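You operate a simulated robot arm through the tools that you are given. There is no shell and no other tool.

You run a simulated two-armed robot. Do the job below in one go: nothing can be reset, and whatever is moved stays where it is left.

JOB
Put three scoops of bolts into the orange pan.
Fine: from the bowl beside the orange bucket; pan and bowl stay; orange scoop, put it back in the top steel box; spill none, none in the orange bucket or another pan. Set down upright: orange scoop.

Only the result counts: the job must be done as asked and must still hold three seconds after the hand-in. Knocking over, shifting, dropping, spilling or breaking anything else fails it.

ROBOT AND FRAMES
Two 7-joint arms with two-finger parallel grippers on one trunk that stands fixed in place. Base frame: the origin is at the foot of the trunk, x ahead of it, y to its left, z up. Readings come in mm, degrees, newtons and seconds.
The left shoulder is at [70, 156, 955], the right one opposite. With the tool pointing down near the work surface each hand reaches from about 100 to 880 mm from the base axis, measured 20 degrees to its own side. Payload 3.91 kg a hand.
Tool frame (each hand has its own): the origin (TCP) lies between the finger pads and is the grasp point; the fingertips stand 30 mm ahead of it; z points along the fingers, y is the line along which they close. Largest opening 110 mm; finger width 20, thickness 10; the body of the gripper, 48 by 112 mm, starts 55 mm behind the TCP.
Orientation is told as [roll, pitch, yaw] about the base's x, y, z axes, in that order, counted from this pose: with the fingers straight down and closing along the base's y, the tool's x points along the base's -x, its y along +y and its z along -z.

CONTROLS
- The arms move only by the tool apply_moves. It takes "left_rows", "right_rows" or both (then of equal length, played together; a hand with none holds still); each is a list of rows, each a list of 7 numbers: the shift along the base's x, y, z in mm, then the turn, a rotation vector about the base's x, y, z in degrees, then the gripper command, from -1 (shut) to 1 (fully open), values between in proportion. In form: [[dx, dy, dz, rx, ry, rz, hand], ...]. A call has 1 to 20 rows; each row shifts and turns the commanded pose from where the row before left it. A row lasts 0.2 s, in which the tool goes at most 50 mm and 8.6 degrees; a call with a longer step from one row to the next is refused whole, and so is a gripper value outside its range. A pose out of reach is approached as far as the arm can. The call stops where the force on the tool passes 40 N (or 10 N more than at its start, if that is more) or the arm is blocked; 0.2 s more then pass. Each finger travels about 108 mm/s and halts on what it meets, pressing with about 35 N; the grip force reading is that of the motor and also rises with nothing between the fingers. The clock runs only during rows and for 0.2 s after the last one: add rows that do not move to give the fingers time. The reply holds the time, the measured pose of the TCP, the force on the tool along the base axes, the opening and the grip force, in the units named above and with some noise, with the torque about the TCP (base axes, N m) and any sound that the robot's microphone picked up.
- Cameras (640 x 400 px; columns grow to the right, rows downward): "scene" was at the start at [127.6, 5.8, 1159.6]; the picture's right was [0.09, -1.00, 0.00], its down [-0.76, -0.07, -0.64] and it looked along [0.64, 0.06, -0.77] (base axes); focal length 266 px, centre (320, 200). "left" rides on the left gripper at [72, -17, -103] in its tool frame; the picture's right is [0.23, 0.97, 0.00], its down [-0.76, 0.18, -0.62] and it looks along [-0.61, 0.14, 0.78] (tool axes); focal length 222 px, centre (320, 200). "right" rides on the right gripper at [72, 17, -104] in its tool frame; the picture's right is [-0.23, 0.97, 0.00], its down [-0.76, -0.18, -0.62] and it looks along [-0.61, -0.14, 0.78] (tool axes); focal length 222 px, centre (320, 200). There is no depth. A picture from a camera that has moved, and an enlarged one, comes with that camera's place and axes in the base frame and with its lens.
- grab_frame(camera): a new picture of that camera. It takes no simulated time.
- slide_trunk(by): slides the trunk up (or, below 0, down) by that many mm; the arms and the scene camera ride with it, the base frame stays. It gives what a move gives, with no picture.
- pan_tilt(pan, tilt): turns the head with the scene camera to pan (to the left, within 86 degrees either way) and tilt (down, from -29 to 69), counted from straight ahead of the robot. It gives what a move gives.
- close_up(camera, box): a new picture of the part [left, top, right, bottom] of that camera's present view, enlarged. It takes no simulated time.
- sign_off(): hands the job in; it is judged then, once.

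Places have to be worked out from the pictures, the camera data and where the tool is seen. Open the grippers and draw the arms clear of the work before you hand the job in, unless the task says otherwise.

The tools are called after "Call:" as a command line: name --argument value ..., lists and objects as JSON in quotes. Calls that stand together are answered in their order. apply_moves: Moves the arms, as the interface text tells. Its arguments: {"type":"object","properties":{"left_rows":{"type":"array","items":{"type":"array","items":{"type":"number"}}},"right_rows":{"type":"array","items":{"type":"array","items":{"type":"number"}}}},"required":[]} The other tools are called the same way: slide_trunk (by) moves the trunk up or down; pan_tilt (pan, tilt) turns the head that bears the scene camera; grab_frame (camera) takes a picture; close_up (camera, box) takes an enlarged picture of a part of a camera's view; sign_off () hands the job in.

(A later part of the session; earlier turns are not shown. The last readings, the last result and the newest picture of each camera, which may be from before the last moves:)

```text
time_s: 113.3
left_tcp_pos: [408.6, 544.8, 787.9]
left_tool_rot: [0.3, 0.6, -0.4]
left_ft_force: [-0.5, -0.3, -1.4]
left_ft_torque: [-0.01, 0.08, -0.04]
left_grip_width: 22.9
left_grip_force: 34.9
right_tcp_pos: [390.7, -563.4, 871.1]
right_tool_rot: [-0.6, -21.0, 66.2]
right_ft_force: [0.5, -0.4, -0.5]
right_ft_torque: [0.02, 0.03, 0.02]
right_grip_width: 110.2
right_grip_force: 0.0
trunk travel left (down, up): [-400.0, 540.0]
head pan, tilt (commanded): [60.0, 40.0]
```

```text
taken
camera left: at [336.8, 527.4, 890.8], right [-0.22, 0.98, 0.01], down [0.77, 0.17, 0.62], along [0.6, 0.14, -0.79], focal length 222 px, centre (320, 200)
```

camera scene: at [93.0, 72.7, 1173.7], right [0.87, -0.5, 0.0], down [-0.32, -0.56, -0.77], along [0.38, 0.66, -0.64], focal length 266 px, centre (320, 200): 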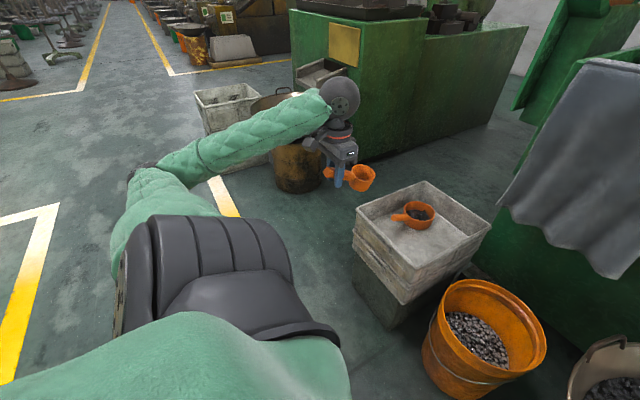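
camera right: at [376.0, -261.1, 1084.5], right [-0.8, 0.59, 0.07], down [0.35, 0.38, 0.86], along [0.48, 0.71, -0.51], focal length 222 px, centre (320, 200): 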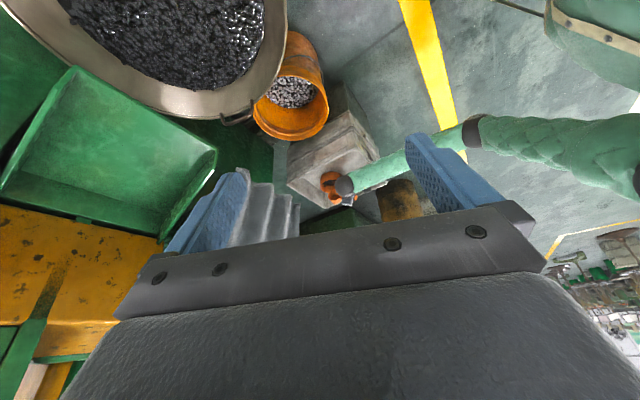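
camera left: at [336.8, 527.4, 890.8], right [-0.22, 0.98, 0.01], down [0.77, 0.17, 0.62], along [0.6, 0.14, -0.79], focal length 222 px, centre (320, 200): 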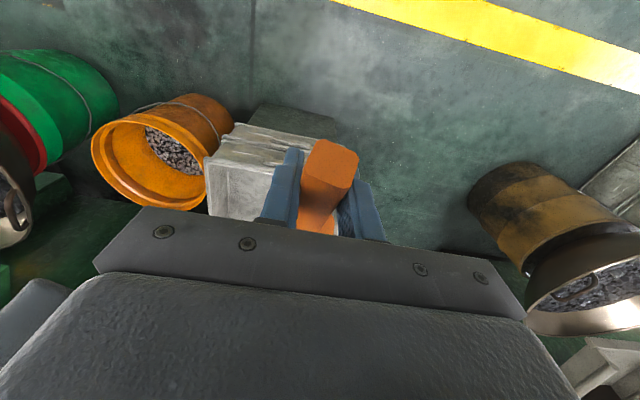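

The arm is back in its natural elbow-out posture with the tool straight down, and no stray bolts are visible. Next I'll set the empty scoop down level in the box at its old place and regrip it squarely, starting with a move above that place.

Call:
apply_moves --left_rows '[[36, -14, -20, -1.5, -0.2, 0, -1], [36, -14, -20, -1.5, -0.2, 0, -1], [36, -14, -20, -1.5, -0.2, 0, -1], [36, -14, -20, -1.5, -0.2, 0, -1], [36, -14, -20, -1.5, -0.2, 0, -1], [36, -15, -20, -1.5, -0.2, 0, -1], [36, -15, -20, -1.5, -0.2, 0, -1], [36, -15, -20, -1.5, -0.2, 0, -1], [0, 0, 0, 0, 0, 0, -1]]'

Call:
pan_tilt --pan 20 --tilt 50

Call:
grab_frame --camera "scene"

Call:
close_up --camera "scene" --box '[180, 60, 340, 240]'

```text
time_s: 115.3
left_tcp_pos: [695.9, 428.9, 626.1]
left_tool_rot: [-11.7, -1.1, -0.5]
left_ft_force: [-0.1, -0.5, -1.0]
left_ft_torque: [-0.02, 0.06, 0.01]
left_grip_width: 22.9
left_grip_force: 34.8
right_tcp_pos: [389.9, -561.6, 871.9]
right_tool_rot: [-0.7, -21.0, 66.2]
right_ft_force: [0.6, -0.1, -0.7]
right_ft_torque: [0.0, 0.0, 0.01]
right_grip_width: 110.1
right_grip_force: 0.0
trunk travel left (down, up): [-400.0, 540.0]
head pan, tilt (commanded): [60.0, 40.0]
```

```text
time_s: 116.4
left_tcp_pos: [695.4, 429.9, 626.4]
left_tool_rot: [-11.8, -1.2, -0.5]
left_ft_force: [-0.1, -0.5, -1.9]
left_ft_torque: [-0.01, 0.04, 0.02]
left_grip_width: 23.0
left_grip_force: 34.7
right_tcp_pos: [389.3, -561.9, 871.7]
right_tool_rot: [-0.5, -20.8, 66.3]
right_ft_force: [-0.2, -0.5, -0.6]
right_ft_torque: [-0.05, -0.01, 0.0]
right_grip_width: 110.1
right_grip_force: 0.1
trunk travel left (down, up): [-400.0, 540.0]
head pan, tilt (commanded): [20.0, 50.0]
```

```text
taken
camera scene: at [122.9, 25.4, 1159.5], right [0.34, -0.94, 0.0], down [-0.72, -0.26, -0.64], along [0.6, 0.22, -0.77], focal length 266 px, centre (320, 200)
```

scene: 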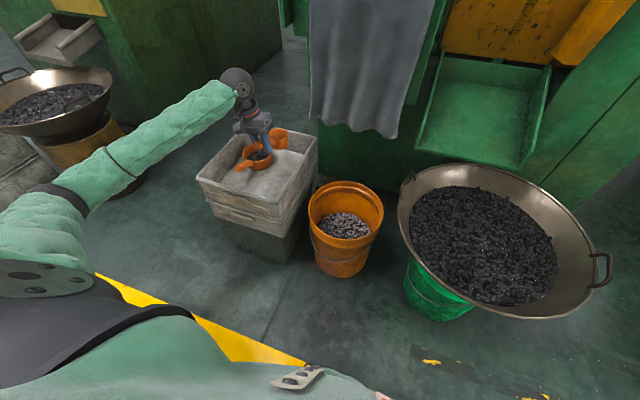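

```text
2.22 times, centred on (260, 150) of scene
camera zoom: at [122.9, 25.4, 1159.5], right [0.34, -0.94, 0.0], down [-0.72, -0.26, -0.64], along [0.6, 0.22, -0.77], focal length 592 px, centre (453, 311)
```

zoom: 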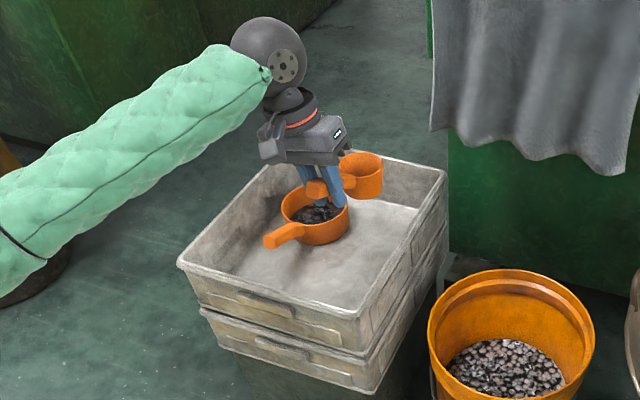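

The posture looks just as it did at the first pick. I'll zoom in to check that the scoop is level before lowering it.

Call:
close_up --camera "scene" --box '[225, 85, 305, 155]'

Call:
grab_frame --camera "left"

```text
5.71 times, centred on (265, 120) of scene
camera zoom: at [122.9, 25.4, 1159.5], right [0.34, -0.94, 0.0], down [-0.72, -0.26, -0.64], along [0.6, 0.22, -0.77], focal length 1522 px, centre (634, 657)
```

zoom: 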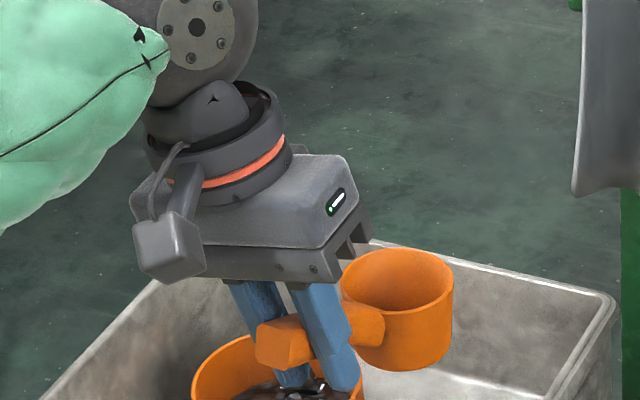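

```text
taken
camera left: at [621.1, 435.2, 729.9], right [-0.21, 0.96, -0.2], down [0.75, 0.29, 0.59], along [0.62, -0.03, -0.78], focal length 222 px, centre (320, 200)
```

left: 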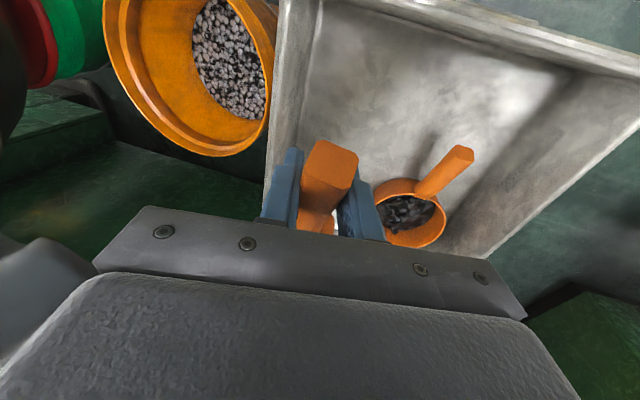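

The rim is level and the cup sits over the free floor of the box. I'll lower it most of the way, then feel for the floor slowly.

Call:
apply_moves --left_rows '[[0, 0, -25, 0, 0, 0, -1], [0, 0, -30, 0, 0, 0, -1], [0, 0, -30, 0, 0, 0, -1], [0, 0, -30, 0, 0, 0, -1], [0, 0, -25, 0, 0, 0, -1], [0, 0, -18, 0, 0, 0, -1], [0, 0, -5, 0, 0, 0, -1], [0, 0, 0, 0, 0, 0, -1]]'

Call:
close_up --camera "scene" --box '[210, 110, 320, 210]'

```text
time_s: 118.2
left_tcp_pos: [695.9, 428.5, 464.9]
left_tool_rot: [-11.9, -1.2, -0.5]
left_ft_force: [0.8, -0.1, -0.6]
left_ft_torque: [0.02, 0.09, 0.04]
left_grip_width: 23.0
left_grip_force: 34.3
right_tcp_pos: [391.1, -562.7, 872.0]
right_tool_rot: [-0.4, -21.0, 66.2]
right_ft_force: [0.7, 0.8, -0.5]
right_ft_torque: [-0.02, -0.02, -0.02]
right_grip_width: 110.2
right_grip_force: 0.1
trunk travel left (down, up): [-400.0, 540.0]
head pan, tilt (commanded): [20.0, 50.0]
```

```text
4.00 times, centred on (265, 160) of scene
camera zoom: at [122.9, 25.3, 1159.5], right [0.34, -0.94, 0.0], down [-0.72, -0.26, -0.64], along [0.6, 0.22, -0.77], focal length 1065 px, centre (540, 360)
```

zoom: 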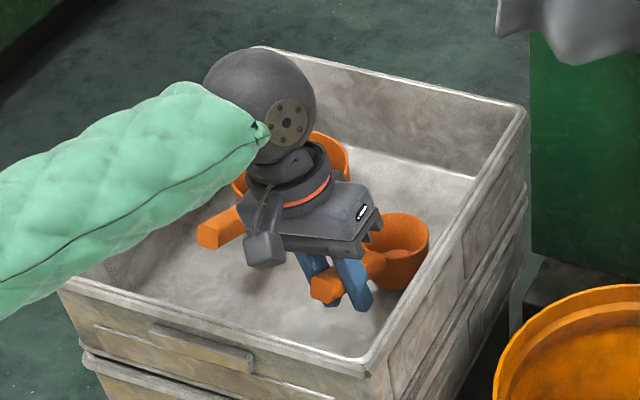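

It's about 14 mm above the floor by my estimate. I'll lower 2 mm per row and watch the force.

Call:
apply_moves --left_rows '[[0, 0, -2, 0, 0, 0, -1], [0, 0, -2, 0, 0, 0, -1], [0, 0, -2, 0, 0, 0, -1], [0, 0, -2, 0, 0, 0, -1], [0, 0, -2, 0, 0, 0, -1]]'

Call:
apply_moves --left_rows '[[0, 0, -1.5, 0, 0, 0, -1], [0, 0, -1.5, 0, 0, 0, -1]]'

```text
time_s: 119.4
left_tcp_pos: [695.3, 429.6, 454.7]
left_tool_rot: [-11.7, -1.3, -0.5]
left_ft_force: [-0.2, -0.6, -0.8]
left_ft_torque: [0.0, 0.04, 0.01]
left_grip_width: 22.9
left_grip_force: 35.5
right_tcp_pos: [390.3, -562.7, 872.0]
right_tool_rot: [-0.6, -20.9, 66.2]
right_ft_force: [-0.1, 0.0, -0.3]
right_ft_torque: [-0.02, -0.02, 0.01]
right_grip_width: 110.0
right_grip_force: 0.1
trunk travel left (down, up): [-400.0, 540.0]
head pan, tilt (commanded): [20.0, 50.0]
```

```text
time_s: 120.0
left_tcp_pos: [696.0, 427.6, 451.4]
left_tool_rot: [-11.8, -1.2, -0.5]
left_ft_force: [-0.2, -0.9, 1.0]
left_ft_torque: [-0.02, -0.05, 0.01]
left_grip_width: 22.6
left_grip_force: 35.0
right_tcp_pos: [388.6, -563.1, 871.3]
right_tool_rot: [-0.6, -21.0, 66.3]
right_ft_force: [-0.4, 0.1, 0.3]
right_ft_torque: [0.01, -0.03, 0.01]
right_grip_width: 109.9
right_grip_force: 0.2
trunk travel left (down, up): [-400.0, 540.0]
head pan, tilt (commanded): [20.0, 50.0]
```

Contact with the floor is felt at TCP z≈451. I'll release the scoop gently.

Call:
apply_moves --left_rows '[[0, 0, -0.5, 0, 0, 0, -1], [0, 0, 0, 0, 0, 0, -0.5], [0, 0, 0, 0, 0, 0, -0.3], [0, 0, 0, 0, 0, 0, 0.0], [0, 0, 0, 0, 0, 0, 0.3], [0, 0, 0, 0, 0, 0, 0.3], [0, 0, 0, 0, 0, 0, 0.3]]'

Call:
grab_frame --camera "left"

Call:
close_up --camera "scene" --box '[210, 110, 320, 210]'

```text
time_s: 121.6
left_tcp_pos: [696.3, 428.5, 452.2]
left_tool_rot: [-11.8, -1.1, -0.6]
left_ft_force: [-0.1, -0.3, -0.7]
left_ft_torque: [-0.01, -0.01, -0.01]
left_grip_width: 71.2
left_grip_force: 0.0
right_tcp_pos: [389.8, -562.8, 871.1]
right_tool_rot: [-0.6, -20.9, 66.2]
right_ft_force: [0.3, -0.4, -0.1]
right_ft_torque: [-0.05, -0.02, 0.0]
right_grip_width: 109.7
right_grip_force: 0.0
trunk travel left (down, up): [-400.0, 540.0]
head pan, tilt (commanded): [20.0, 50.0]
```

```text
taken
camera left: at [621.3, 433.3, 553.9], right [-0.21, 0.96, -0.2], down [0.75, 0.29, 0.59], along [0.62, -0.03, -0.78], focal length 222 px, centre (320, 200)
```

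left: 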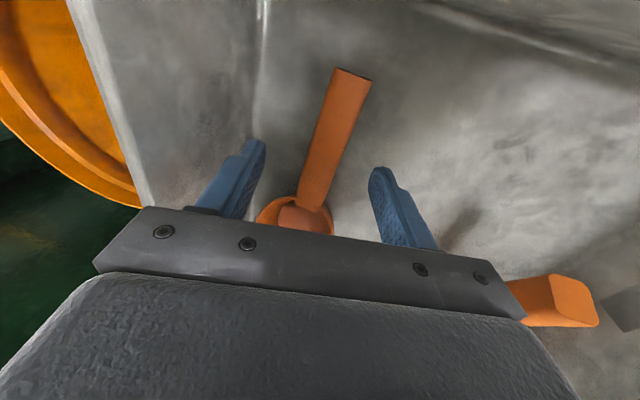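

```text
4.00 times, centred on (265, 160) of scene
camera zoom: at [122.9, 25.3, 1159.5], right [0.34, -0.94, 0.0], down [-0.72, -0.26, -0.64], along [0.6, 0.22, -0.77], focal length 1065 px, centre (540, 360)
```

zoom: 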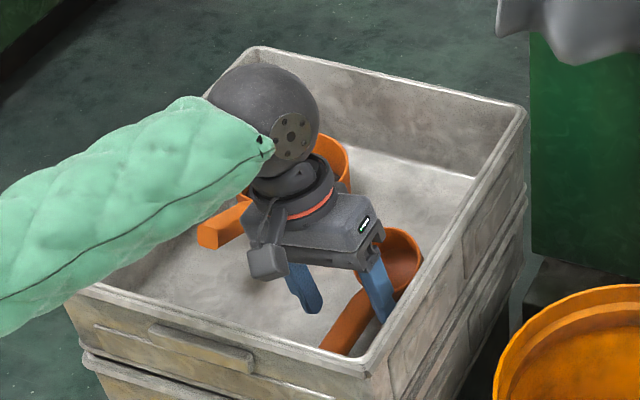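

After release the handle seems to have dropped, so the scoop may have tipped back onto its handle. I'll raise the open hand straight up and look.

Call:
apply_moves --left_rows '[[0, 0, 10, 0, 0, 0, 0.4], [0, 0, 25, 0, 0, 0, 0.4], [0, 0, 35, 0, 0, 0, 0.4], [0, 0, 40, 0, 0, 0, 0.4], [-10, 0, 40, 0, 0, 0, 0.4], [-20, 0, 30, 0, 0, 0, 0.4]]'

Call:
grab_frame --camera "left"

Call:
close_up --camera "scene" --box '[190, 110, 330, 220]'

```text
time_s: 123.0
left_tcp_pos: [664.6, 428.1, 634.3]
left_tool_rot: [-11.7, -1.2, -0.5]
left_ft_force: [0.1, 0.0, -0.5]
left_ft_torque: [0.03, -0.02, 0.02]
left_grip_width: 77.0
left_grip_force: 0.0
right_tcp_pos: [389.3, -562.1, 870.7]
right_tool_rot: [-0.6, -20.9, 66.2]
right_ft_force: [-0.6, 0.4, 0.2]
right_ft_torque: [-0.02, -0.03, 0.02]
right_grip_width: 109.7
right_grip_force: 0.0
trunk travel left (down, up): [-400.0, 540.0]
head pan, tilt (commanded): [20.0, 50.0]
```

```text
taken
camera left: at [590.2, 433.0, 736.1], right [-0.21, 0.96, -0.2], down [0.75, 0.29, 0.59], along [0.62, -0.03, -0.78], focal length 222 px, centre (320, 200)
```

left: 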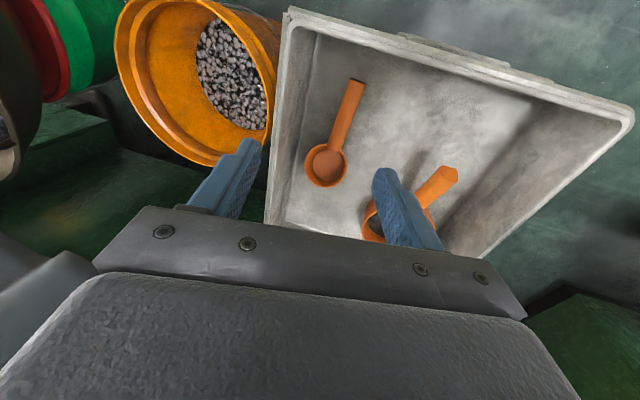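

```text
3.64 times, centred on (260, 165) of scene
camera zoom: at [122.5, 25.0, 1159.5], right [0.34, -0.94, 0.0], down [-0.72, -0.26, -0.64], along [0.6, 0.22, -0.77], focal length 968 px, centre (538, 327)
```

zoom: 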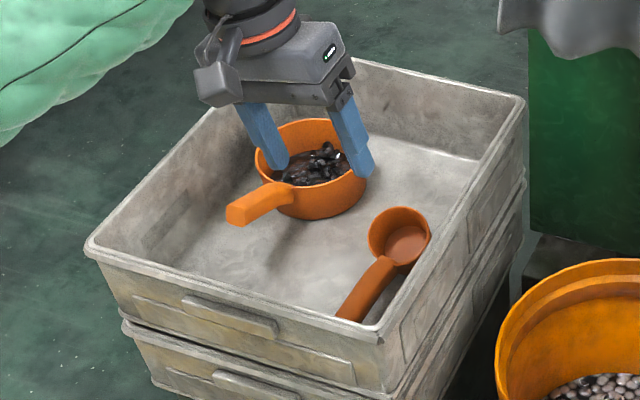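

The scoop did tip back onto its handle, so it's only just stable upright and I'll need care at the end. For now, I'll measure its new pose for regripping.

Call:
close_up --camera "left" --box '[270, 60, 400, 200]'

Call:
close_up --camera "scene" --box '[270, 155, 330, 210]'

```text
2.86 times, centred on (335, 130) of left
camera zoom: at [590.2, 433.0, 736.1], right [-0.21, 0.96, -0.2], down [0.75, 0.29, 0.59], along [0.62, -0.03, -0.78], focal length 635 px, centre (277, 400)
```

zoom: 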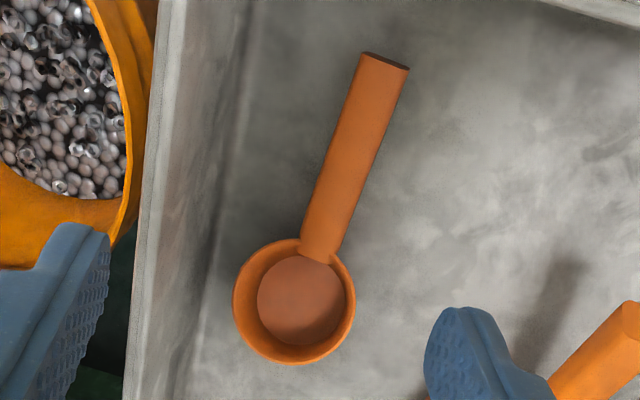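

```text
7.27 times, centred on (300, 182) of scene
camera zoom: at [122.5, 25.0, 1159.5], right [0.34, -0.94, 0.0], down [-0.72, -0.26, -0.64], along [0.6, 0.22, -0.77], focal length 1937 px, centre (466, 327)
```

zoom: 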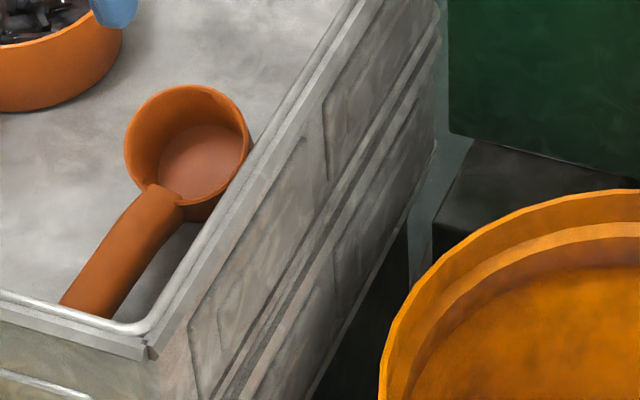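

I have the scoop's lying pose: rim centre (763, 416, 432), handle end on the floor near (648, 426, 391), pitched back about 34°. I'll align the hand with the handle, almost vertical and yawed -5°, and move above the grip point.

Call:
apply_moves --left_rows '[[7, -1, -15, 4, -1, -1.5, 0.2], [7, -1, -15, 4, -1, -1.5, 0.2], [7, -2, -15, 3.7, -0.8, -1.5, 0.2], [6, -2, -15, 0, 0, 0, 0.2], [0, 0, -15, 0, 0, 0, 0.2], [0, 0, 0, 0, 0, 0, 0.2]]'

Call:
grab_frame --camera "left"

Call:
close_up --camera "left" --box '[240, 60, 400, 220]'

```text
time_s: 124.4
left_tcp_pos: [693.2, 420.3, 556.5]
left_tool_rot: [0.1, -3.4, -5.6]
left_ft_force: [-0.3, 0.3, 0.3]
left_ft_torque: [-0.01, 0.0, 0.0]
left_grip_width: 65.9
left_grip_force: 0.0
right_tcp_pos: [390.2, -562.0, 871.7]
right_tool_rot: [-0.5, -21.0, 66.2]
right_ft_force: [1.0, 0.9, 0.3]
right_ft_torque: [-0.01, 0.0, -0.02]
right_grip_width: 109.8
right_grip_force: 0.1
trunk travel left (down, up): [-400.0, 540.0]
head pan, tilt (commanded): [20.0, 50.0]
```

```text
taken
camera left: at [612.4, 412.0, 654.8], right [-0.13, 0.99, -0.01], down [0.74, 0.11, 0.67], along [0.66, 0.08, -0.74], focal length 222 px, centre (320, 200)
```

left: 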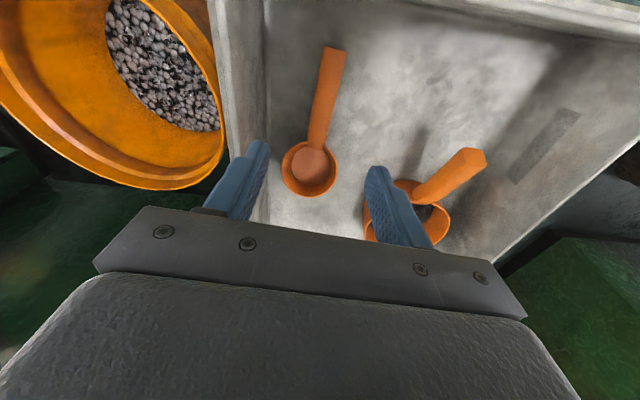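

```text
2.50 times, centred on (320, 140) of left
camera zoom: at [612.4, 412.0, 654.8], right [-0.13, 0.99, -0.01], down [0.74, 0.11, 0.67], along [0.66, 0.08, -0.74], focal length 555 px, centre (320, 350)
```

zoom: 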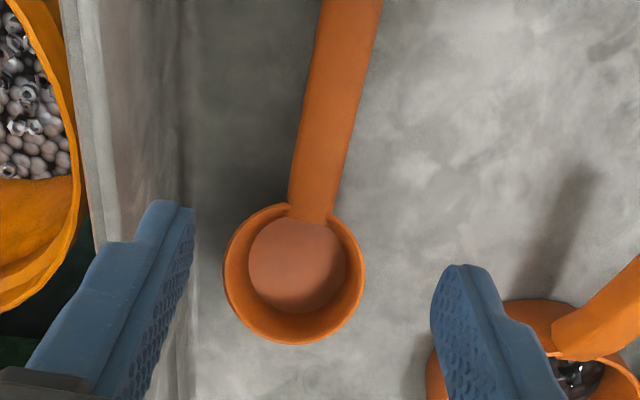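

The handle at the grip point lies at about y=425. I'll shift slightly, descend so the fingertips end about 5 mm above the floor, and then close.

Call:
apply_moves --left_rows '[[0, 1.5, -25, 0, 0, 0, 0.2], [0, 1, -25, 0, 0, 0, 0.2], [0, 1, -25, 0, 0, 0, 0.2], [0, 0, -25, 0, 0, 0, 0.2], [0, 0, -22, 0, 0, 0, 0.2], [0, 0, -10, 0, 0, 0, 0.2], [0, 0, -6, 0, 0, 0, 0.2], [0, 0, 0, 0, 0, 0, 0.2]]'

Call:
grab_frame --camera "left"

Call:
close_up --camera "scene" --box '[210, 120, 320, 215]'

```text
time_s: 126.2
left_tcp_pos: [693.6, 425.6, 417.2]
left_tool_rot: [0.0, -3.4, -5.5]
left_ft_force: [0.0, 0.1, 0.7]
left_ft_torque: [0.0, -0.04, -0.02]
left_grip_width: 66.0
left_grip_force: 0.2
right_tcp_pos: [391.4, -562.5, 872.5]
right_tool_rot: [-0.6, -20.9, 66.2]
right_ft_force: [-1.1, 0.0, -0.2]
right_ft_torque: [-0.01, 0.0, 0.02]
right_grip_width: 110.2
right_grip_force: 0.1
trunk travel left (down, up): [-400.0, 540.0]
head pan, tilt (commanded): [20.0, 50.0]
```

```text
taken
camera left: at [613.4, 416.0, 516.4], right [-0.13, 0.99, -0.01], down [0.74, 0.11, 0.67], along [0.66, 0.08, -0.75], focal length 222 px, centre (320, 200)
```

left: 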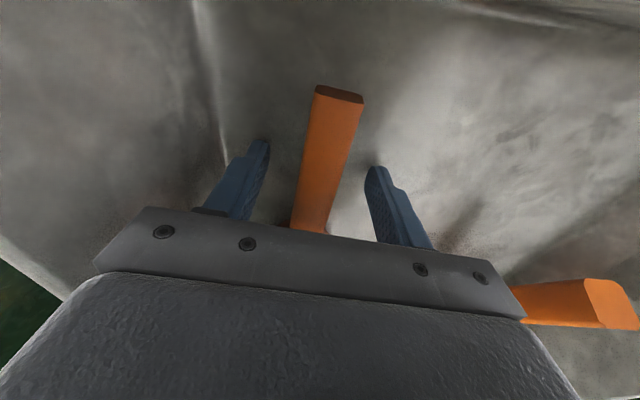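

```text
4.21 times, centred on (265, 168) of scene
camera zoom: at [122.9, 25.3, 1159.5], right [0.34, -0.94, 0.0], down [-0.72, -0.26, -0.64], along [0.6, 0.22, -0.77], focal length 1122 px, centre (552, 337)
```

zoom: 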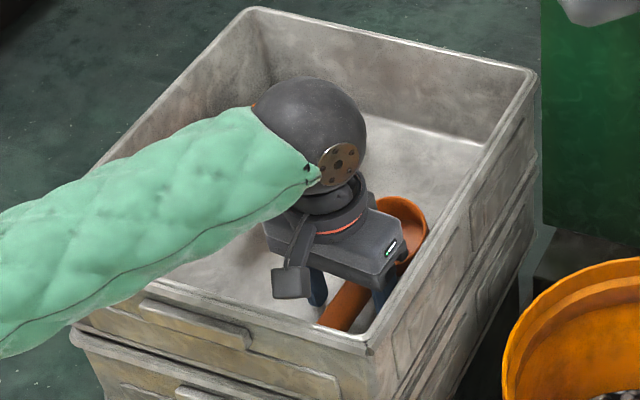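

The handle lies between the fingers. I'll close on it and lift it a little.

Call:
apply_moves --left_rows '[[0, 0, 0, 0, 0, 0, 0.0], [0, 0, 0, 0, 0, 0, -0.3], [0, 0, 0, 0, 0, 0, -0.6], [0, 0, 0, 0, 0, 0, -1], [0, 0, 0, 0, 0, 0, -1], [0, 0, 8, 0, 0, 0, -1], [0, 0, 15, 0, 0, 0, -1], [0, 0, 25, 0, 0, 0, -1], [0, 0, 30, 0, 0, 0, -1], [0, 0, 30, 0, 0, 0, -1], [0, 0, 30, 0, 0, 0, -1], [0, 0, 0, 0, 0, 0, -1]]'

Call:
grab_frame --camera "left"

Call:
close_up --camera "scene" --box '[210, 90, 320, 200]'

```text
time_s: 128.8
left_tcp_pos: [693.2, 425.4, 554.5]
left_tool_rot: [0.1, -3.4, -5.5]
left_ft_force: [-0.4, 0.2, -0.4]
left_ft_torque: [0.01, 0.12, 0.01]
left_grip_width: 22.8
left_grip_force: 34.9
right_tcp_pos: [390.7, -562.0, 873.5]
right_tool_rot: [-0.7, -20.9, 66.1]
right_ft_force: [0.0, -0.5, 0.0]
right_ft_torque: [0.02, 0.0, -0.01]
right_grip_width: 110.1
right_grip_force: 0.1
trunk travel left (down, up): [-400.0, 540.0]
head pan, tilt (commanded): [20.0, 50.0]
```

```text
taken
camera left: at [613.8, 416.1, 653.8], right [-0.13, 0.99, -0.01], down [0.74, 0.11, 0.67], along [0.66, 0.08, -0.75], focal length 222 px, centre (320, 200)
```

left: 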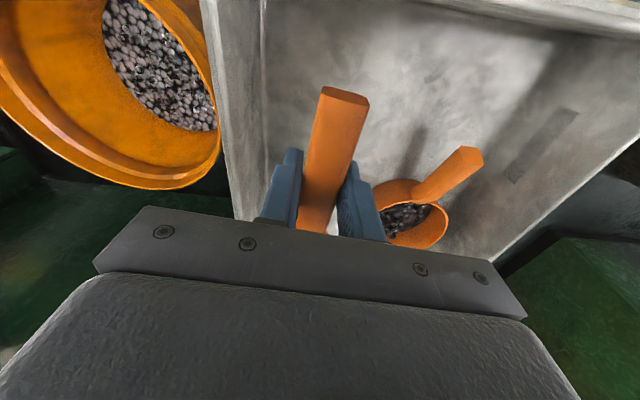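

```text
3.64 times, centred on (265, 145) of scene
camera zoom: at [123.0, 25.4, 1159.5], right [0.34, -0.94, 0.0], down [-0.72, -0.26, -0.64], along [0.6, 0.22, -0.77], focal length 968 px, centre (520, 400)
```

zoom: 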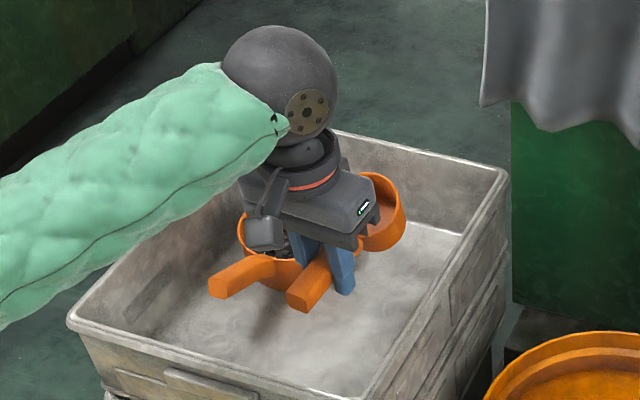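

The grip is square now, but the scoop is pitched back about 34° in the hand. I can correct this by tilting the hand 45° forward in mid-box and pressing the handle's end gently on the box floor, so the scoop turns in the fingers. First I'll move to a clear spot and tilt.

Call:
apply_moves --left_rows '[[14, 0, 0, -0.67, -6.97, 0, -1], [14, 0, 0, -0.67, -6.97, 0, -1], [14, 0, 0, -0.67, -6.97, 0, -1], [14, 0, 0, -0.67, -6.97, 0, -1], [14, 0, 0, -0.67, -6.97, 0, -1], [12, 0, 0, -0.67, -6.75, 0, -1], [0, 0, -25, 0, 0, 0, -1], [0, 0, -25, 0, 0, 0, -1], [0, 0, -25, 0, 0, 0, -1], [0, 0, 0, 0, 0, 0, -1]]'

Call:
close_up --camera "scene" --box '[200, 90, 330, 210]'

Call:
grab_frame --camera "left"

```text
time_s: 131.0
left_tcp_pos: [774.3, 425.3, 482.4]
left_tool_rot: [0.2, -45.2, -5.5]
left_ft_force: [0.2, 0.1, -1.1]
left_ft_torque: [0.0, 0.05, 0.02]
left_grip_width: 23.2
left_grip_force: 35.3
right_tcp_pos: [390.2, -562.6, 870.8]
right_tool_rot: [-0.6, -20.9, 66.1]
right_ft_force: [0.3, 0.0, -0.1]
right_ft_torque: [0.01, 0.0, -0.01]
right_grip_width: 109.9
right_grip_force: 0.1
trunk travel left (down, up): [-400.0, 540.0]
head pan, tilt (commanded): [20.0, 50.0]
```

```text
3.33 times, centred on (265, 150) of scene
camera zoom: at [122.9, 25.3, 1159.5], right [0.34, -0.94, 0.0], down [-0.72, -0.26, -0.64], along [0.6, 0.22, -0.77], focal length 888 px, centre (503, 367)
```

zoom: 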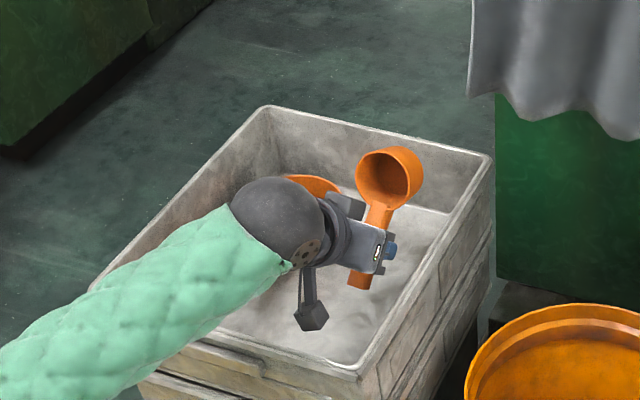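

```text
taken
camera left: at [649.4, 420.7, 502.8], right [-0.07, 0.98, -0.16], down [0.11, 0.17, 0.98], along [0.99, 0.05, -0.12], focal length 222 px, centre (320, 200)
```

left: 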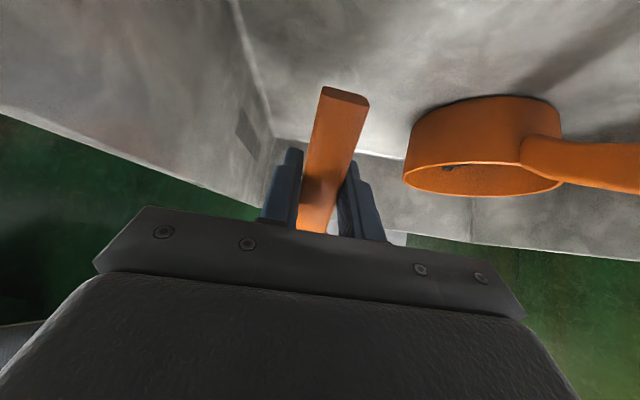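

The handle end is the lowest point and points at the floor as intended. I'll lower to just above contact.

Call:
apply_moves --left_rows '[[0, 0, -12, 0, 0, 0, -1], [0, 0, -12, 0, 0, 0, -1], [0, 0, -10, 0, 0, 0, -1], [0, 0, -6, 0, 0, 0, -1], [0, 0, -3, 0, 0, 0, -1], [0, 0, -2, 0, 0, 0, -1]]'

Call:
apply_moves --left_rows '[[0.5, 0, -2, 0, 0, 0, -1], [1, 0, -2, 0, 0, 0, -1], [1, 0, -2, 0, 0, 0, -1]]'

```text
time_s: 132.4
left_tcp_pos: [773.9, 425.6, 435.2]
left_tool_rot: [0.0, -45.2, -5.4]
left_ft_force: [0.4, 0.0, -1.4]
left_ft_torque: [-0.04, 0.05, -0.04]
left_grip_width: 23.0
left_grip_force: 35.5
right_tcp_pos: [390.5, -562.6, 871.8]
right_tool_rot: [-0.5, -21.0, 66.2]
right_ft_force: [0.1, 0.1, 0.0]
right_ft_torque: [-0.01, 0.0, -0.01]
right_grip_width: 110.0
right_grip_force: 0.0
trunk travel left (down, up): [-400.0, 540.0]
head pan, tilt (commanded): [20.0, 50.0]
```

```text
time_s: 133.2
left_tcp_pos: [777.4, 424.9, 432.9]
left_tool_rot: [0.1, -45.4, -5.5]
left_ft_force: [-0.3, -0.2, 18.6]
left_ft_torque: [0.06, 0.69, 0.0]
left_grip_width: 23.2
left_grip_force: 35.4
right_tcp_pos: [387.4, -562.1, 872.2]
right_tool_rot: [-0.7, -20.9, 66.2]
right_ft_force: [-0.9, 0.7, -1.0]
right_ft_torque: [0.01, -0.01, -0.01]
right_grip_width: 110.2
right_grip_force: 0.1
trunk travel left (down, up): [-400.0, 540.0]
head pan, tilt (commanded): [20.0, 50.0]
```

The handle end is pressing on the floor at about 19 N, 37 mm behind the grip. I'll continue pressing in small steps until it starts to turn.

Call:
apply_moves --left_rows '[[0.5, 0, -1.5, 0, 0, 0, -1], [0.5, 0, -1.5, 0, 0, 0, -1]]'

Call:
apply_moves --left_rows '[[0.5, 0, -1.5, 0, 0, 0, -1], [0.5, 0, -1.5, 0, 0, 0, -1]]'

Call:
grab_frame --camera "left"

```text
time_s: 133.8
left_tcp_pos: [779.2, 425.2, 430.0]
left_tool_rot: [0.1, -45.4, -5.6]
left_ft_force: [9.4, 1.5, 22.9]
left_ft_torque: [0.15, 0.49, -0.05]
left_grip_width: 23.0
left_grip_force: 35.3
right_tcp_pos: [389.6, -563.2, 872.5]
right_tool_rot: [-0.7, -20.9, 66.2]
right_ft_force: [-0.3, 0.0, -0.2]
right_ft_torque: [-0.03, -0.04, -0.01]
right_grip_width: 110.1
right_grip_force: 0.0
trunk travel left (down, up): [-400.0, 540.0]
head pan, tilt (commanded): [20.0, 50.0]
```

```text
time_s: 134.4
left_tcp_pos: [780.7, 425.1, 426.0]
left_tool_rot: [0.1, -45.3, -5.5]
left_ft_force: [8.7, -2.7, 24.5]
left_ft_torque: [0.0, 0.54, 0.01]
left_grip_width: 22.8
left_grip_force: 35.0
right_tcp_pos: [389.3, -563.4, 871.8]
right_tool_rot: [-0.7, -20.9, 66.1]
right_ft_force: [-1.2, 0.5, 0.5]
right_ft_torque: [0.01, 0.01, 0.0]
right_grip_width: 109.7
right_grip_force: 0.0
trunk travel left (down, up): [-400.0, 540.0]
head pan, tilt (commanded): [20.0, 50.0]
```

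```text
taken
camera left: at [654.1, 420.3, 446.9], right [-0.07, 0.98, -0.16], down [0.11, 0.17, 0.98], along [0.99, 0.05, -0.12], focal length 222 px, centre (320, 200)
```

left: 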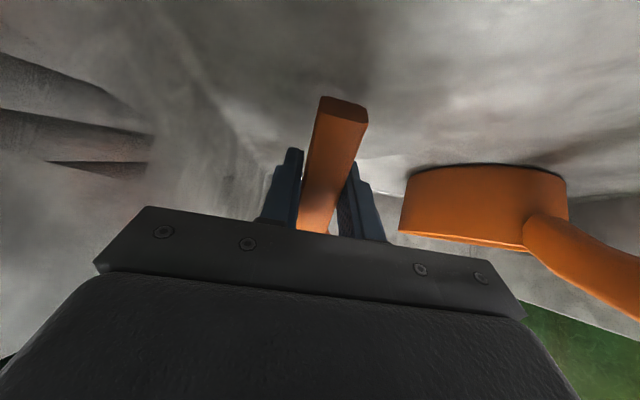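

It's turning now at a steady ~25 N. I'll continue the press down to where the fingertips are just above the floor.

Call:
apply_moves --left_rows '[[0.8, 0, -1.5, 0, 0, 0, -1], [0.8, 0, -1.5, 0, 0, 0, -1], [0.8, 0, -1.5, 0, 0, 0, -1], [0.8, 0, -1.5, 0, 0, 0, -1]]'

Call:
apply_moves --left_rows '[[0.8, 0, -1.5, 0, 0, 0, -1], [0.8, 0, -1.5, 0, 0, 0, -1], [0.8, 0, -1.5, 0, 0, 0, -1]]'

Call:
grab_frame --camera "left"

Call:
close_up --camera "scene" --box '[200, 90, 330, 210]'

```text
time_s: 135.4
left_tcp_pos: [782.9, 425.2, 418.0]
left_tool_rot: [0.2, -45.3, -5.5]
left_ft_force: [0.5, -2.9, 19.7]
left_ft_torque: [-0.02, 0.78, 0.1]
left_grip_width: 23.0
left_grip_force: 35.2
right_tcp_pos: [388.9, -562.6, 872.2]
right_tool_rot: [-0.8, -20.9, 66.3]
right_ft_force: [0.9, -1.1, -0.3]
right_ft_torque: [0.0, -0.01, 0.05]
right_grip_width: 110.1
right_grip_force: 0.1
trunk travel left (down, up): [-400.0, 540.0]
head pan, tilt (commanded): [20.0, 50.0]
```

```text
time_s: 136.2
left_tcp_pos: [784.6, 426.0, 414.0]
left_tool_rot: [0.0, -45.2, -5.5]
left_ft_force: [-1.4, -2.7, 18.7]
left_ft_torque: [0.03, 0.82, 0.1]
left_grip_width: 23.0
left_grip_force: 35.1
right_tcp_pos: [388.9, -562.7, 871.2]
right_tool_rot: [-0.8, -20.9, 66.2]
right_ft_force: [0.0, 1.0, 0.6]
right_ft_torque: [0.02, 0.03, -0.05]
right_grip_width: 109.7
right_grip_force: 0.0
trunk travel left (down, up): [-400.0, 540.0]
head pan, tilt (commanded): [20.0, 50.0]
```

```text
taken
camera left: at [659.4, 420.2, 435.2], right [-0.07, 0.98, -0.16], down [0.11, 0.17, 0.98], along [0.99, 0.05, -0.12], focal length 222 px, centre (320, 200)
```

left: 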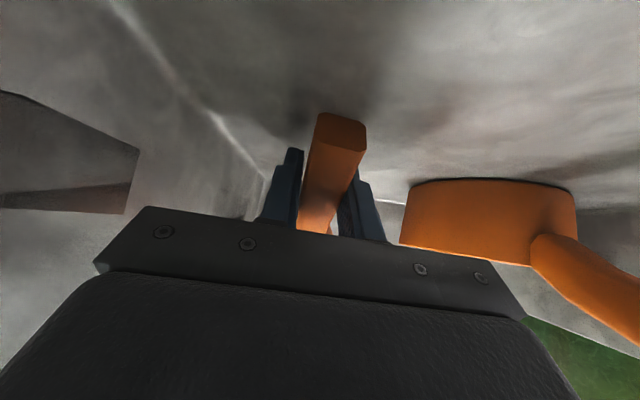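

```text
3.33 times, centred on (265, 150) of scene
camera zoom: at [121.6, 24.5, 1159.7], right [0.34, -0.94, 0.0], down [-0.72, -0.26, -0.64], along [0.6, 0.22, -0.77], focal length 888 px, centre (503, 367)
```

zoom: 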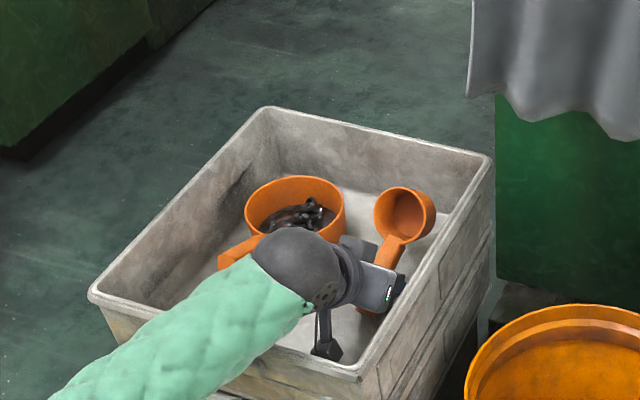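

It has turned about 20° so far. I'll raise slightly, tilt the hand 10° more, and press again to gain the rest.

Call:
apply_moves --left_rows '[[0, 0, 6, 0, 0, 0, -1], [0, 0, 10, 0, 0, 0, -1], [0, 0, 2, -0.48, -5, 0, -1], [0, 0, 0, -0.48, -5, 0, -1], [0, 0, -3, 0, 0, 0, -1], [0.5, 0, -3, 0, 0, 0, -1], [0.8, 0, -2, 0, 0, 0, -1]]'

Call:
apply_moves --left_rows '[[0.8, 0, -2, 0, 0, 0, -1], [0.8, 0, -2, 0, 0, 0, -1], [0.8, 0, -2, 0, 0, 0, -1]]'

```text
time_s: 137.8
left_tcp_pos: [786.7, 426.0, 428.5]
left_tool_rot: [0.3, -55.5, -5.6]
left_ft_force: [0.6, -0.4, -1.7]
left_ft_torque: [-0.01, 0.06, 0.03]
left_grip_width: 23.1
left_grip_force: 35.2
right_tcp_pos: [388.7, -563.6, 871.9]
right_tool_rot: [-0.7, -21.0, 66.3]
right_ft_force: [0.1, 0.2, 0.4]
right_ft_torque: [0.04, -0.02, -0.02]
right_grip_width: 110.0
right_grip_force: 0.1
trunk travel left (down, up): [-400.0, 540.0]
head pan, tilt (commanded): [20.0, 50.0]
```

```text
time_s: 138.6
left_tcp_pos: [789.3, 425.8, 430.3]
left_tool_rot: [0.7, -55.8, -6.0]
left_ft_force: [0.8, -0.2, -1.7]
left_ft_torque: [-0.01, 0.1, -0.02]
left_grip_width: 22.8
left_grip_force: 35.2
right_tcp_pos: [386.8, -566.4, 871.6]
right_tool_rot: [-0.8, -21.3, 66.3]
right_ft_force: [0.1, 0.9, 0.4]
right_ft_torque: [0.02, -0.01, -0.02]
right_grip_width: 109.9
right_grip_force: 0.0
trunk travel left (down, up): [-400.0, 540.0]
head pan, tilt (commanded): [20.0, 50.0]
```

There's no force at the tool, yet the arm can't go lower and the torso flexed slightly, so the wrist or forearm is probably touching the box's near rim. I'll back straight up at once.

Call:
apply_moves --left_rows '[[0, 0, 10, 0, 0, 0, -1], [0, 0, 20, 0, 0, 0, -1], [0, 0, 30, 0, 0, 0, -1], [0, 0, 40, 0, 0, 0, -1], [0, 0, 40, 0, 0, 0, -1], [0, 0, 0, 0, 0, 0, -1]]'

Call:
grab_frame --camera "scene"

Call:
close_up --camera "scene" --box '[180, 90, 340, 270]'

```text
time_s: 140.0
left_tcp_pos: [789.6, 428.0, 557.4]
left_tool_rot: [0.1, -55.1, -5.5]
left_ft_force: [0.1, 0.0, -0.8]
left_ft_torque: [0.01, 0.06, -0.02]
left_grip_width: 22.9
left_grip_force: 35.0
right_tcp_pos: [390.4, -562.3, 870.9]
right_tool_rot: [-0.6, -20.9, 66.3]
right_ft_force: [-0.1, 0.5, -0.2]
right_ft_torque: [0.01, 0.02, -0.01]
right_grip_width: 110.0
right_grip_force: 0.0
trunk travel left (down, up): [-400.0, 540.0]
head pan, tilt (commanded): [20.0, 50.0]
```

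```text
taken
camera scene: at [122.9, 25.3, 1159.5], right [0.34, -0.94, 0.0], down [-0.72, -0.26, -0.64], along [0.6, 0.22, -0.77], focal length 266 px, centre (320, 200)
```

scene: 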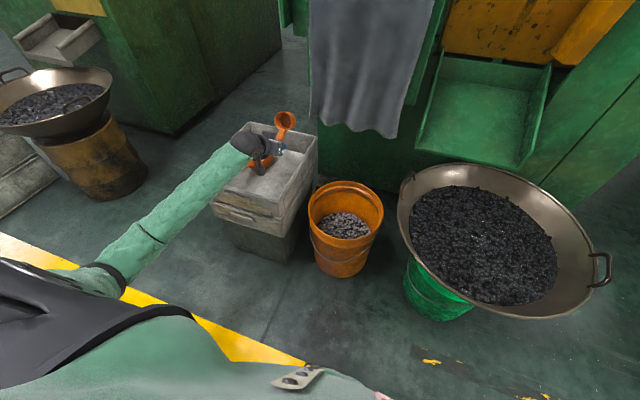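

```text
2.22 times, centred on (260, 180) of scene
camera zoom: at [122.9, 25.3, 1159.5], right [0.34, -0.94, 0.0], down [-0.72, -0.26, -0.64], along [0.6, 0.22, -0.77], focal length 592 px, centre (453, 244)
```

zoom: 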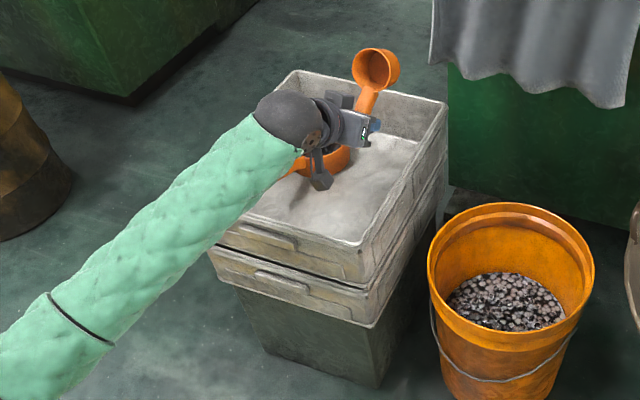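

I need to be sure the box didn't shift, so I'll compare its corners against the earlier pictures at higher zoom.

Call:
close_up --camera "scene" --box '[180, 110, 340, 270]'

Call:
close_up --camera "scene" --box '[210, 120, 320, 215]'

```text
2.50 times, centred on (260, 190) of scene
camera zoom: at [122.9, 25.3, 1159.5], right [0.34, -0.94, 0.0], down [-0.72, -0.26, -0.64], along [0.6, 0.22, -0.77], focal length 666 px, centre (470, 225)
```

zoom: 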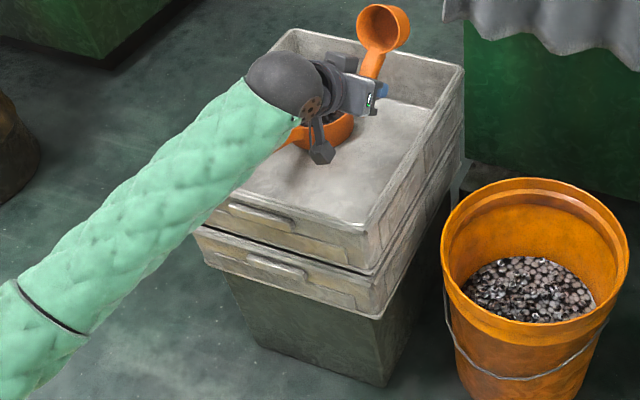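

```text
4.21 times, centred on (265, 168) of scene
camera zoom: at [122.9, 25.3, 1159.5], right [0.34, -0.94, 0.0], down [-0.72, -0.26, -0.64], along [0.6, 0.22, -0.77], focal length 1122 px, centre (552, 337)
```

zoom: 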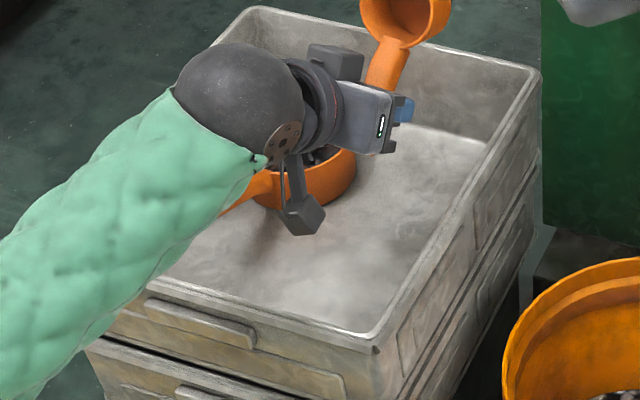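

The corners look nearly the same, but I want an exact comparison. I'll repeat the earlier head pose (pan 0, tilt 50) and the identical crop.

Call:
pan_tilt --pan 0 --tilt 50

Call:
close_up --camera "scene" --box '[95, 135, 255, 285]'

Call:
close_up --camera "scene" --box '[140, 155, 230, 225]'

```text
time_s: 140.8
left_tcp_pos: [788.9, 428.7, 557.0]
left_tool_rot: [-0.1, -55.2, -5.5]
left_ft_force: [0.1, 1.0, -1.8]
left_ft_torque: [0.01, 0.07, 0.0]
left_grip_width: 23.0
left_grip_force: 35.5
right_tcp_pos: [390.3, -562.0, 871.4]
right_tool_rot: [-0.5, -21.0, 66.1]
right_ft_force: [-0.7, -0.4, 0.7]
right_ft_torque: [0.0, 0.0, 0.02]
right_grip_width: 109.9
right_grip_force: 0.1
trunk travel left (down, up): [-400.0, 540.0]
head pan, tilt (commanded): [0.0, 50.0]
```

```text
2.67 times, centred on (175, 210) of scene
camera zoom: at [127.6, -1.0, 1159.5], right [0.0, -1.0, 0.0], down [-0.77, 0.0, -0.64], along [0.64, 0.0, -0.77], focal length 710 px, centre (707, 173)
```

zoom: 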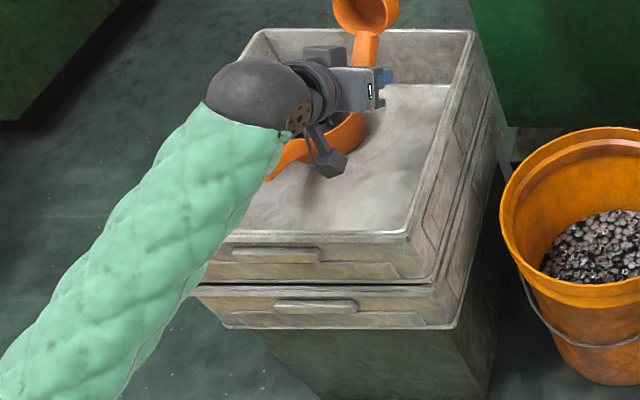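

```text
5.71 times, centred on (185, 190) of scene
camera zoom: at [127.6, -1.0, 1159.5], right [0.0, -1.0, 0.0], down [-0.77, 0.0, -0.64], along [0.64, 0.0, -0.77], focal length 1522 px, centre (1091, 257)
```

zoom: 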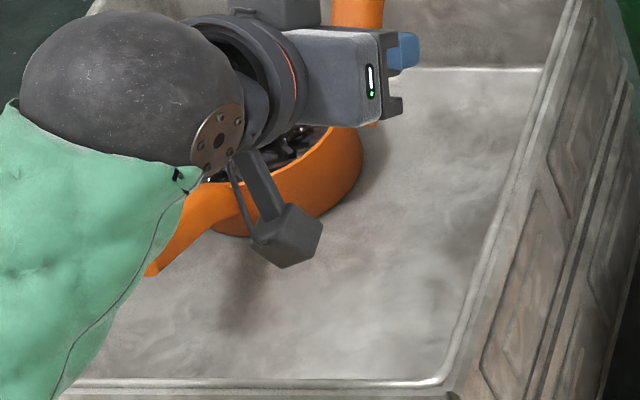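

The top box appears to have shifted a few millimetres from the pressing, so I won't press on it again. I'll bring the hand back to vertical at a safe height and measure how the scoop now sits in the grip.

Call:
apply_moves --left_rows '[[-8, 0, 12, 0.75, 7.8, 0, -1], [-12, 0, 12, 0.75, 7.8, 0, -1], [-14, 0, 10, 0.75, 7.8, 0, -1], [-14, 0, 8, 0.75, 7.8, 0, -1], [-14, 0, 8, 0.75, 7.8, 0, -1], [-14, 0, 8, 0.75, 7.8, 0, -1], [-14, 0, 8, 0.75, 7.8, 0, -1], [0, 0, 0, 0, 0, 0, -1]]'

Call:
close_up --camera "scene" --box '[130, 90, 230, 180]'

Call:
grab_frame --camera "left"

```text
time_s: 142.6
left_tcp_pos: [698.9, 425.5, 622.7]
left_tool_rot: [0.1, -0.3, -5.5]
left_ft_force: [-0.2, 0.8, -1.4]
left_ft_torque: [0.02, 0.05, 0.0]
left_grip_width: 23.0
left_grip_force: 35.6
right_tcp_pos: [390.2, -562.3, 872.6]
right_tool_rot: [-0.6, -20.9, 66.1]
right_ft_force: [-0.8, -0.4, -1.1]
right_ft_torque: [0.05, -0.01, 0.04]
right_grip_width: 110.0
right_grip_force: 0.1
trunk travel left (down, up): [-400.0, 540.0]
head pan, tilt (commanded): [0.0, 50.0]
```

```text
4.44 times, centred on (180, 135) of scene
camera zoom: at [127.6, -1.0, 1159.5], right [0.0, -1.0, 0.0], down [-0.77, 0.0, -0.64], along [0.64, 0.0, -0.77], focal length 1184 px, centre (942, 489)
```

zoom: 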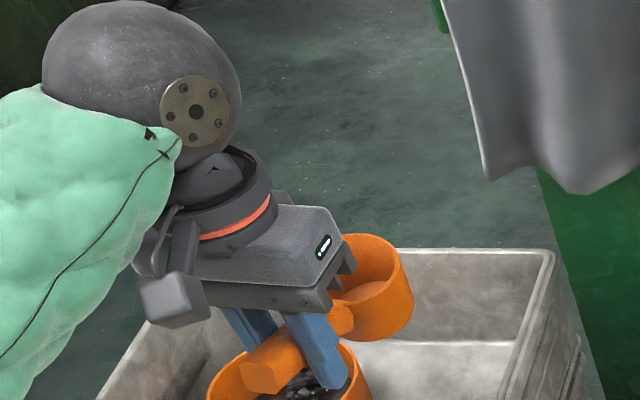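

```text
taken
camera left: at [624.0, 415.6, 725.8], right [-0.13, 0.99, 0.0], down [0.77, 0.1, 0.63], along [0.62, 0.08, -0.78], focal length 222 px, centre (320, 200)
```

left: 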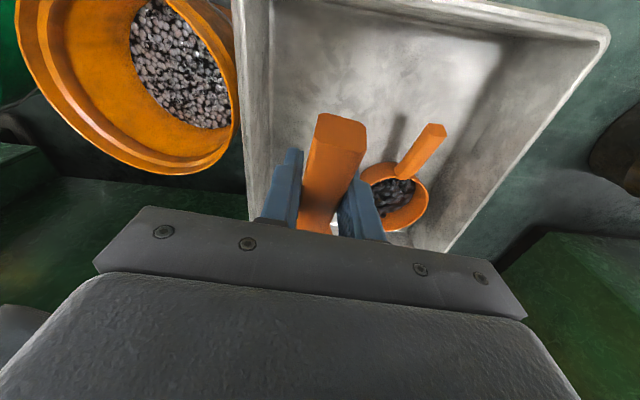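

I'll enlarge the handle end in the left camera and the cup in the scene view to compute the in-hand pitch.

Call:
close_up --camera "left" --box '[260, 100, 400, 245]'

Call:
close_up --camera "scene" --box '[175, 135, 235, 185]'

```text
2.76 times, centred on (330, 172) of left
camera zoom: at [624.0, 415.6, 725.8], right [-0.13, 0.99, 0.0], down [0.77, 0.1, 0.63], along [0.62, 0.08, -0.78], focal length 613 px, centre (292, 276)
```

zoom: 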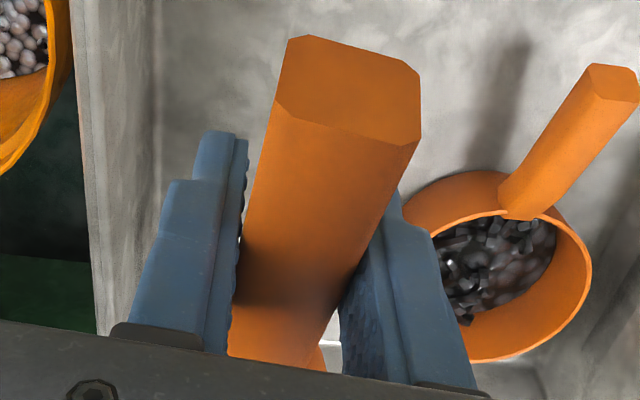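

```text
8.00 times, centred on (205, 160) of scene
camera zoom: at [127.6, -1.0, 1159.5], right [0.0, -1.0, 0.0], down [-0.77, 0.0, -0.64], along [0.64, 0.0, -0.77], focal length 2131 px, centre (1240, 520)
```

zoom: 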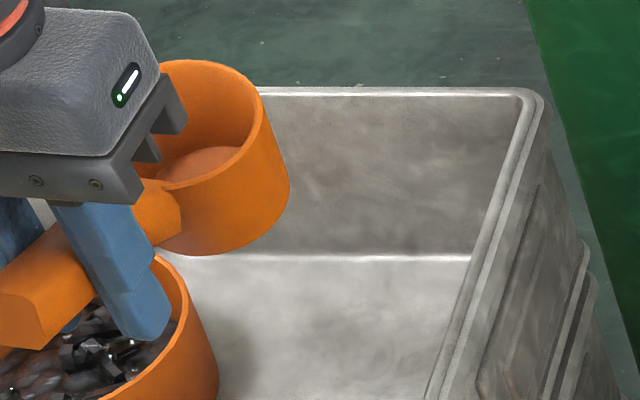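

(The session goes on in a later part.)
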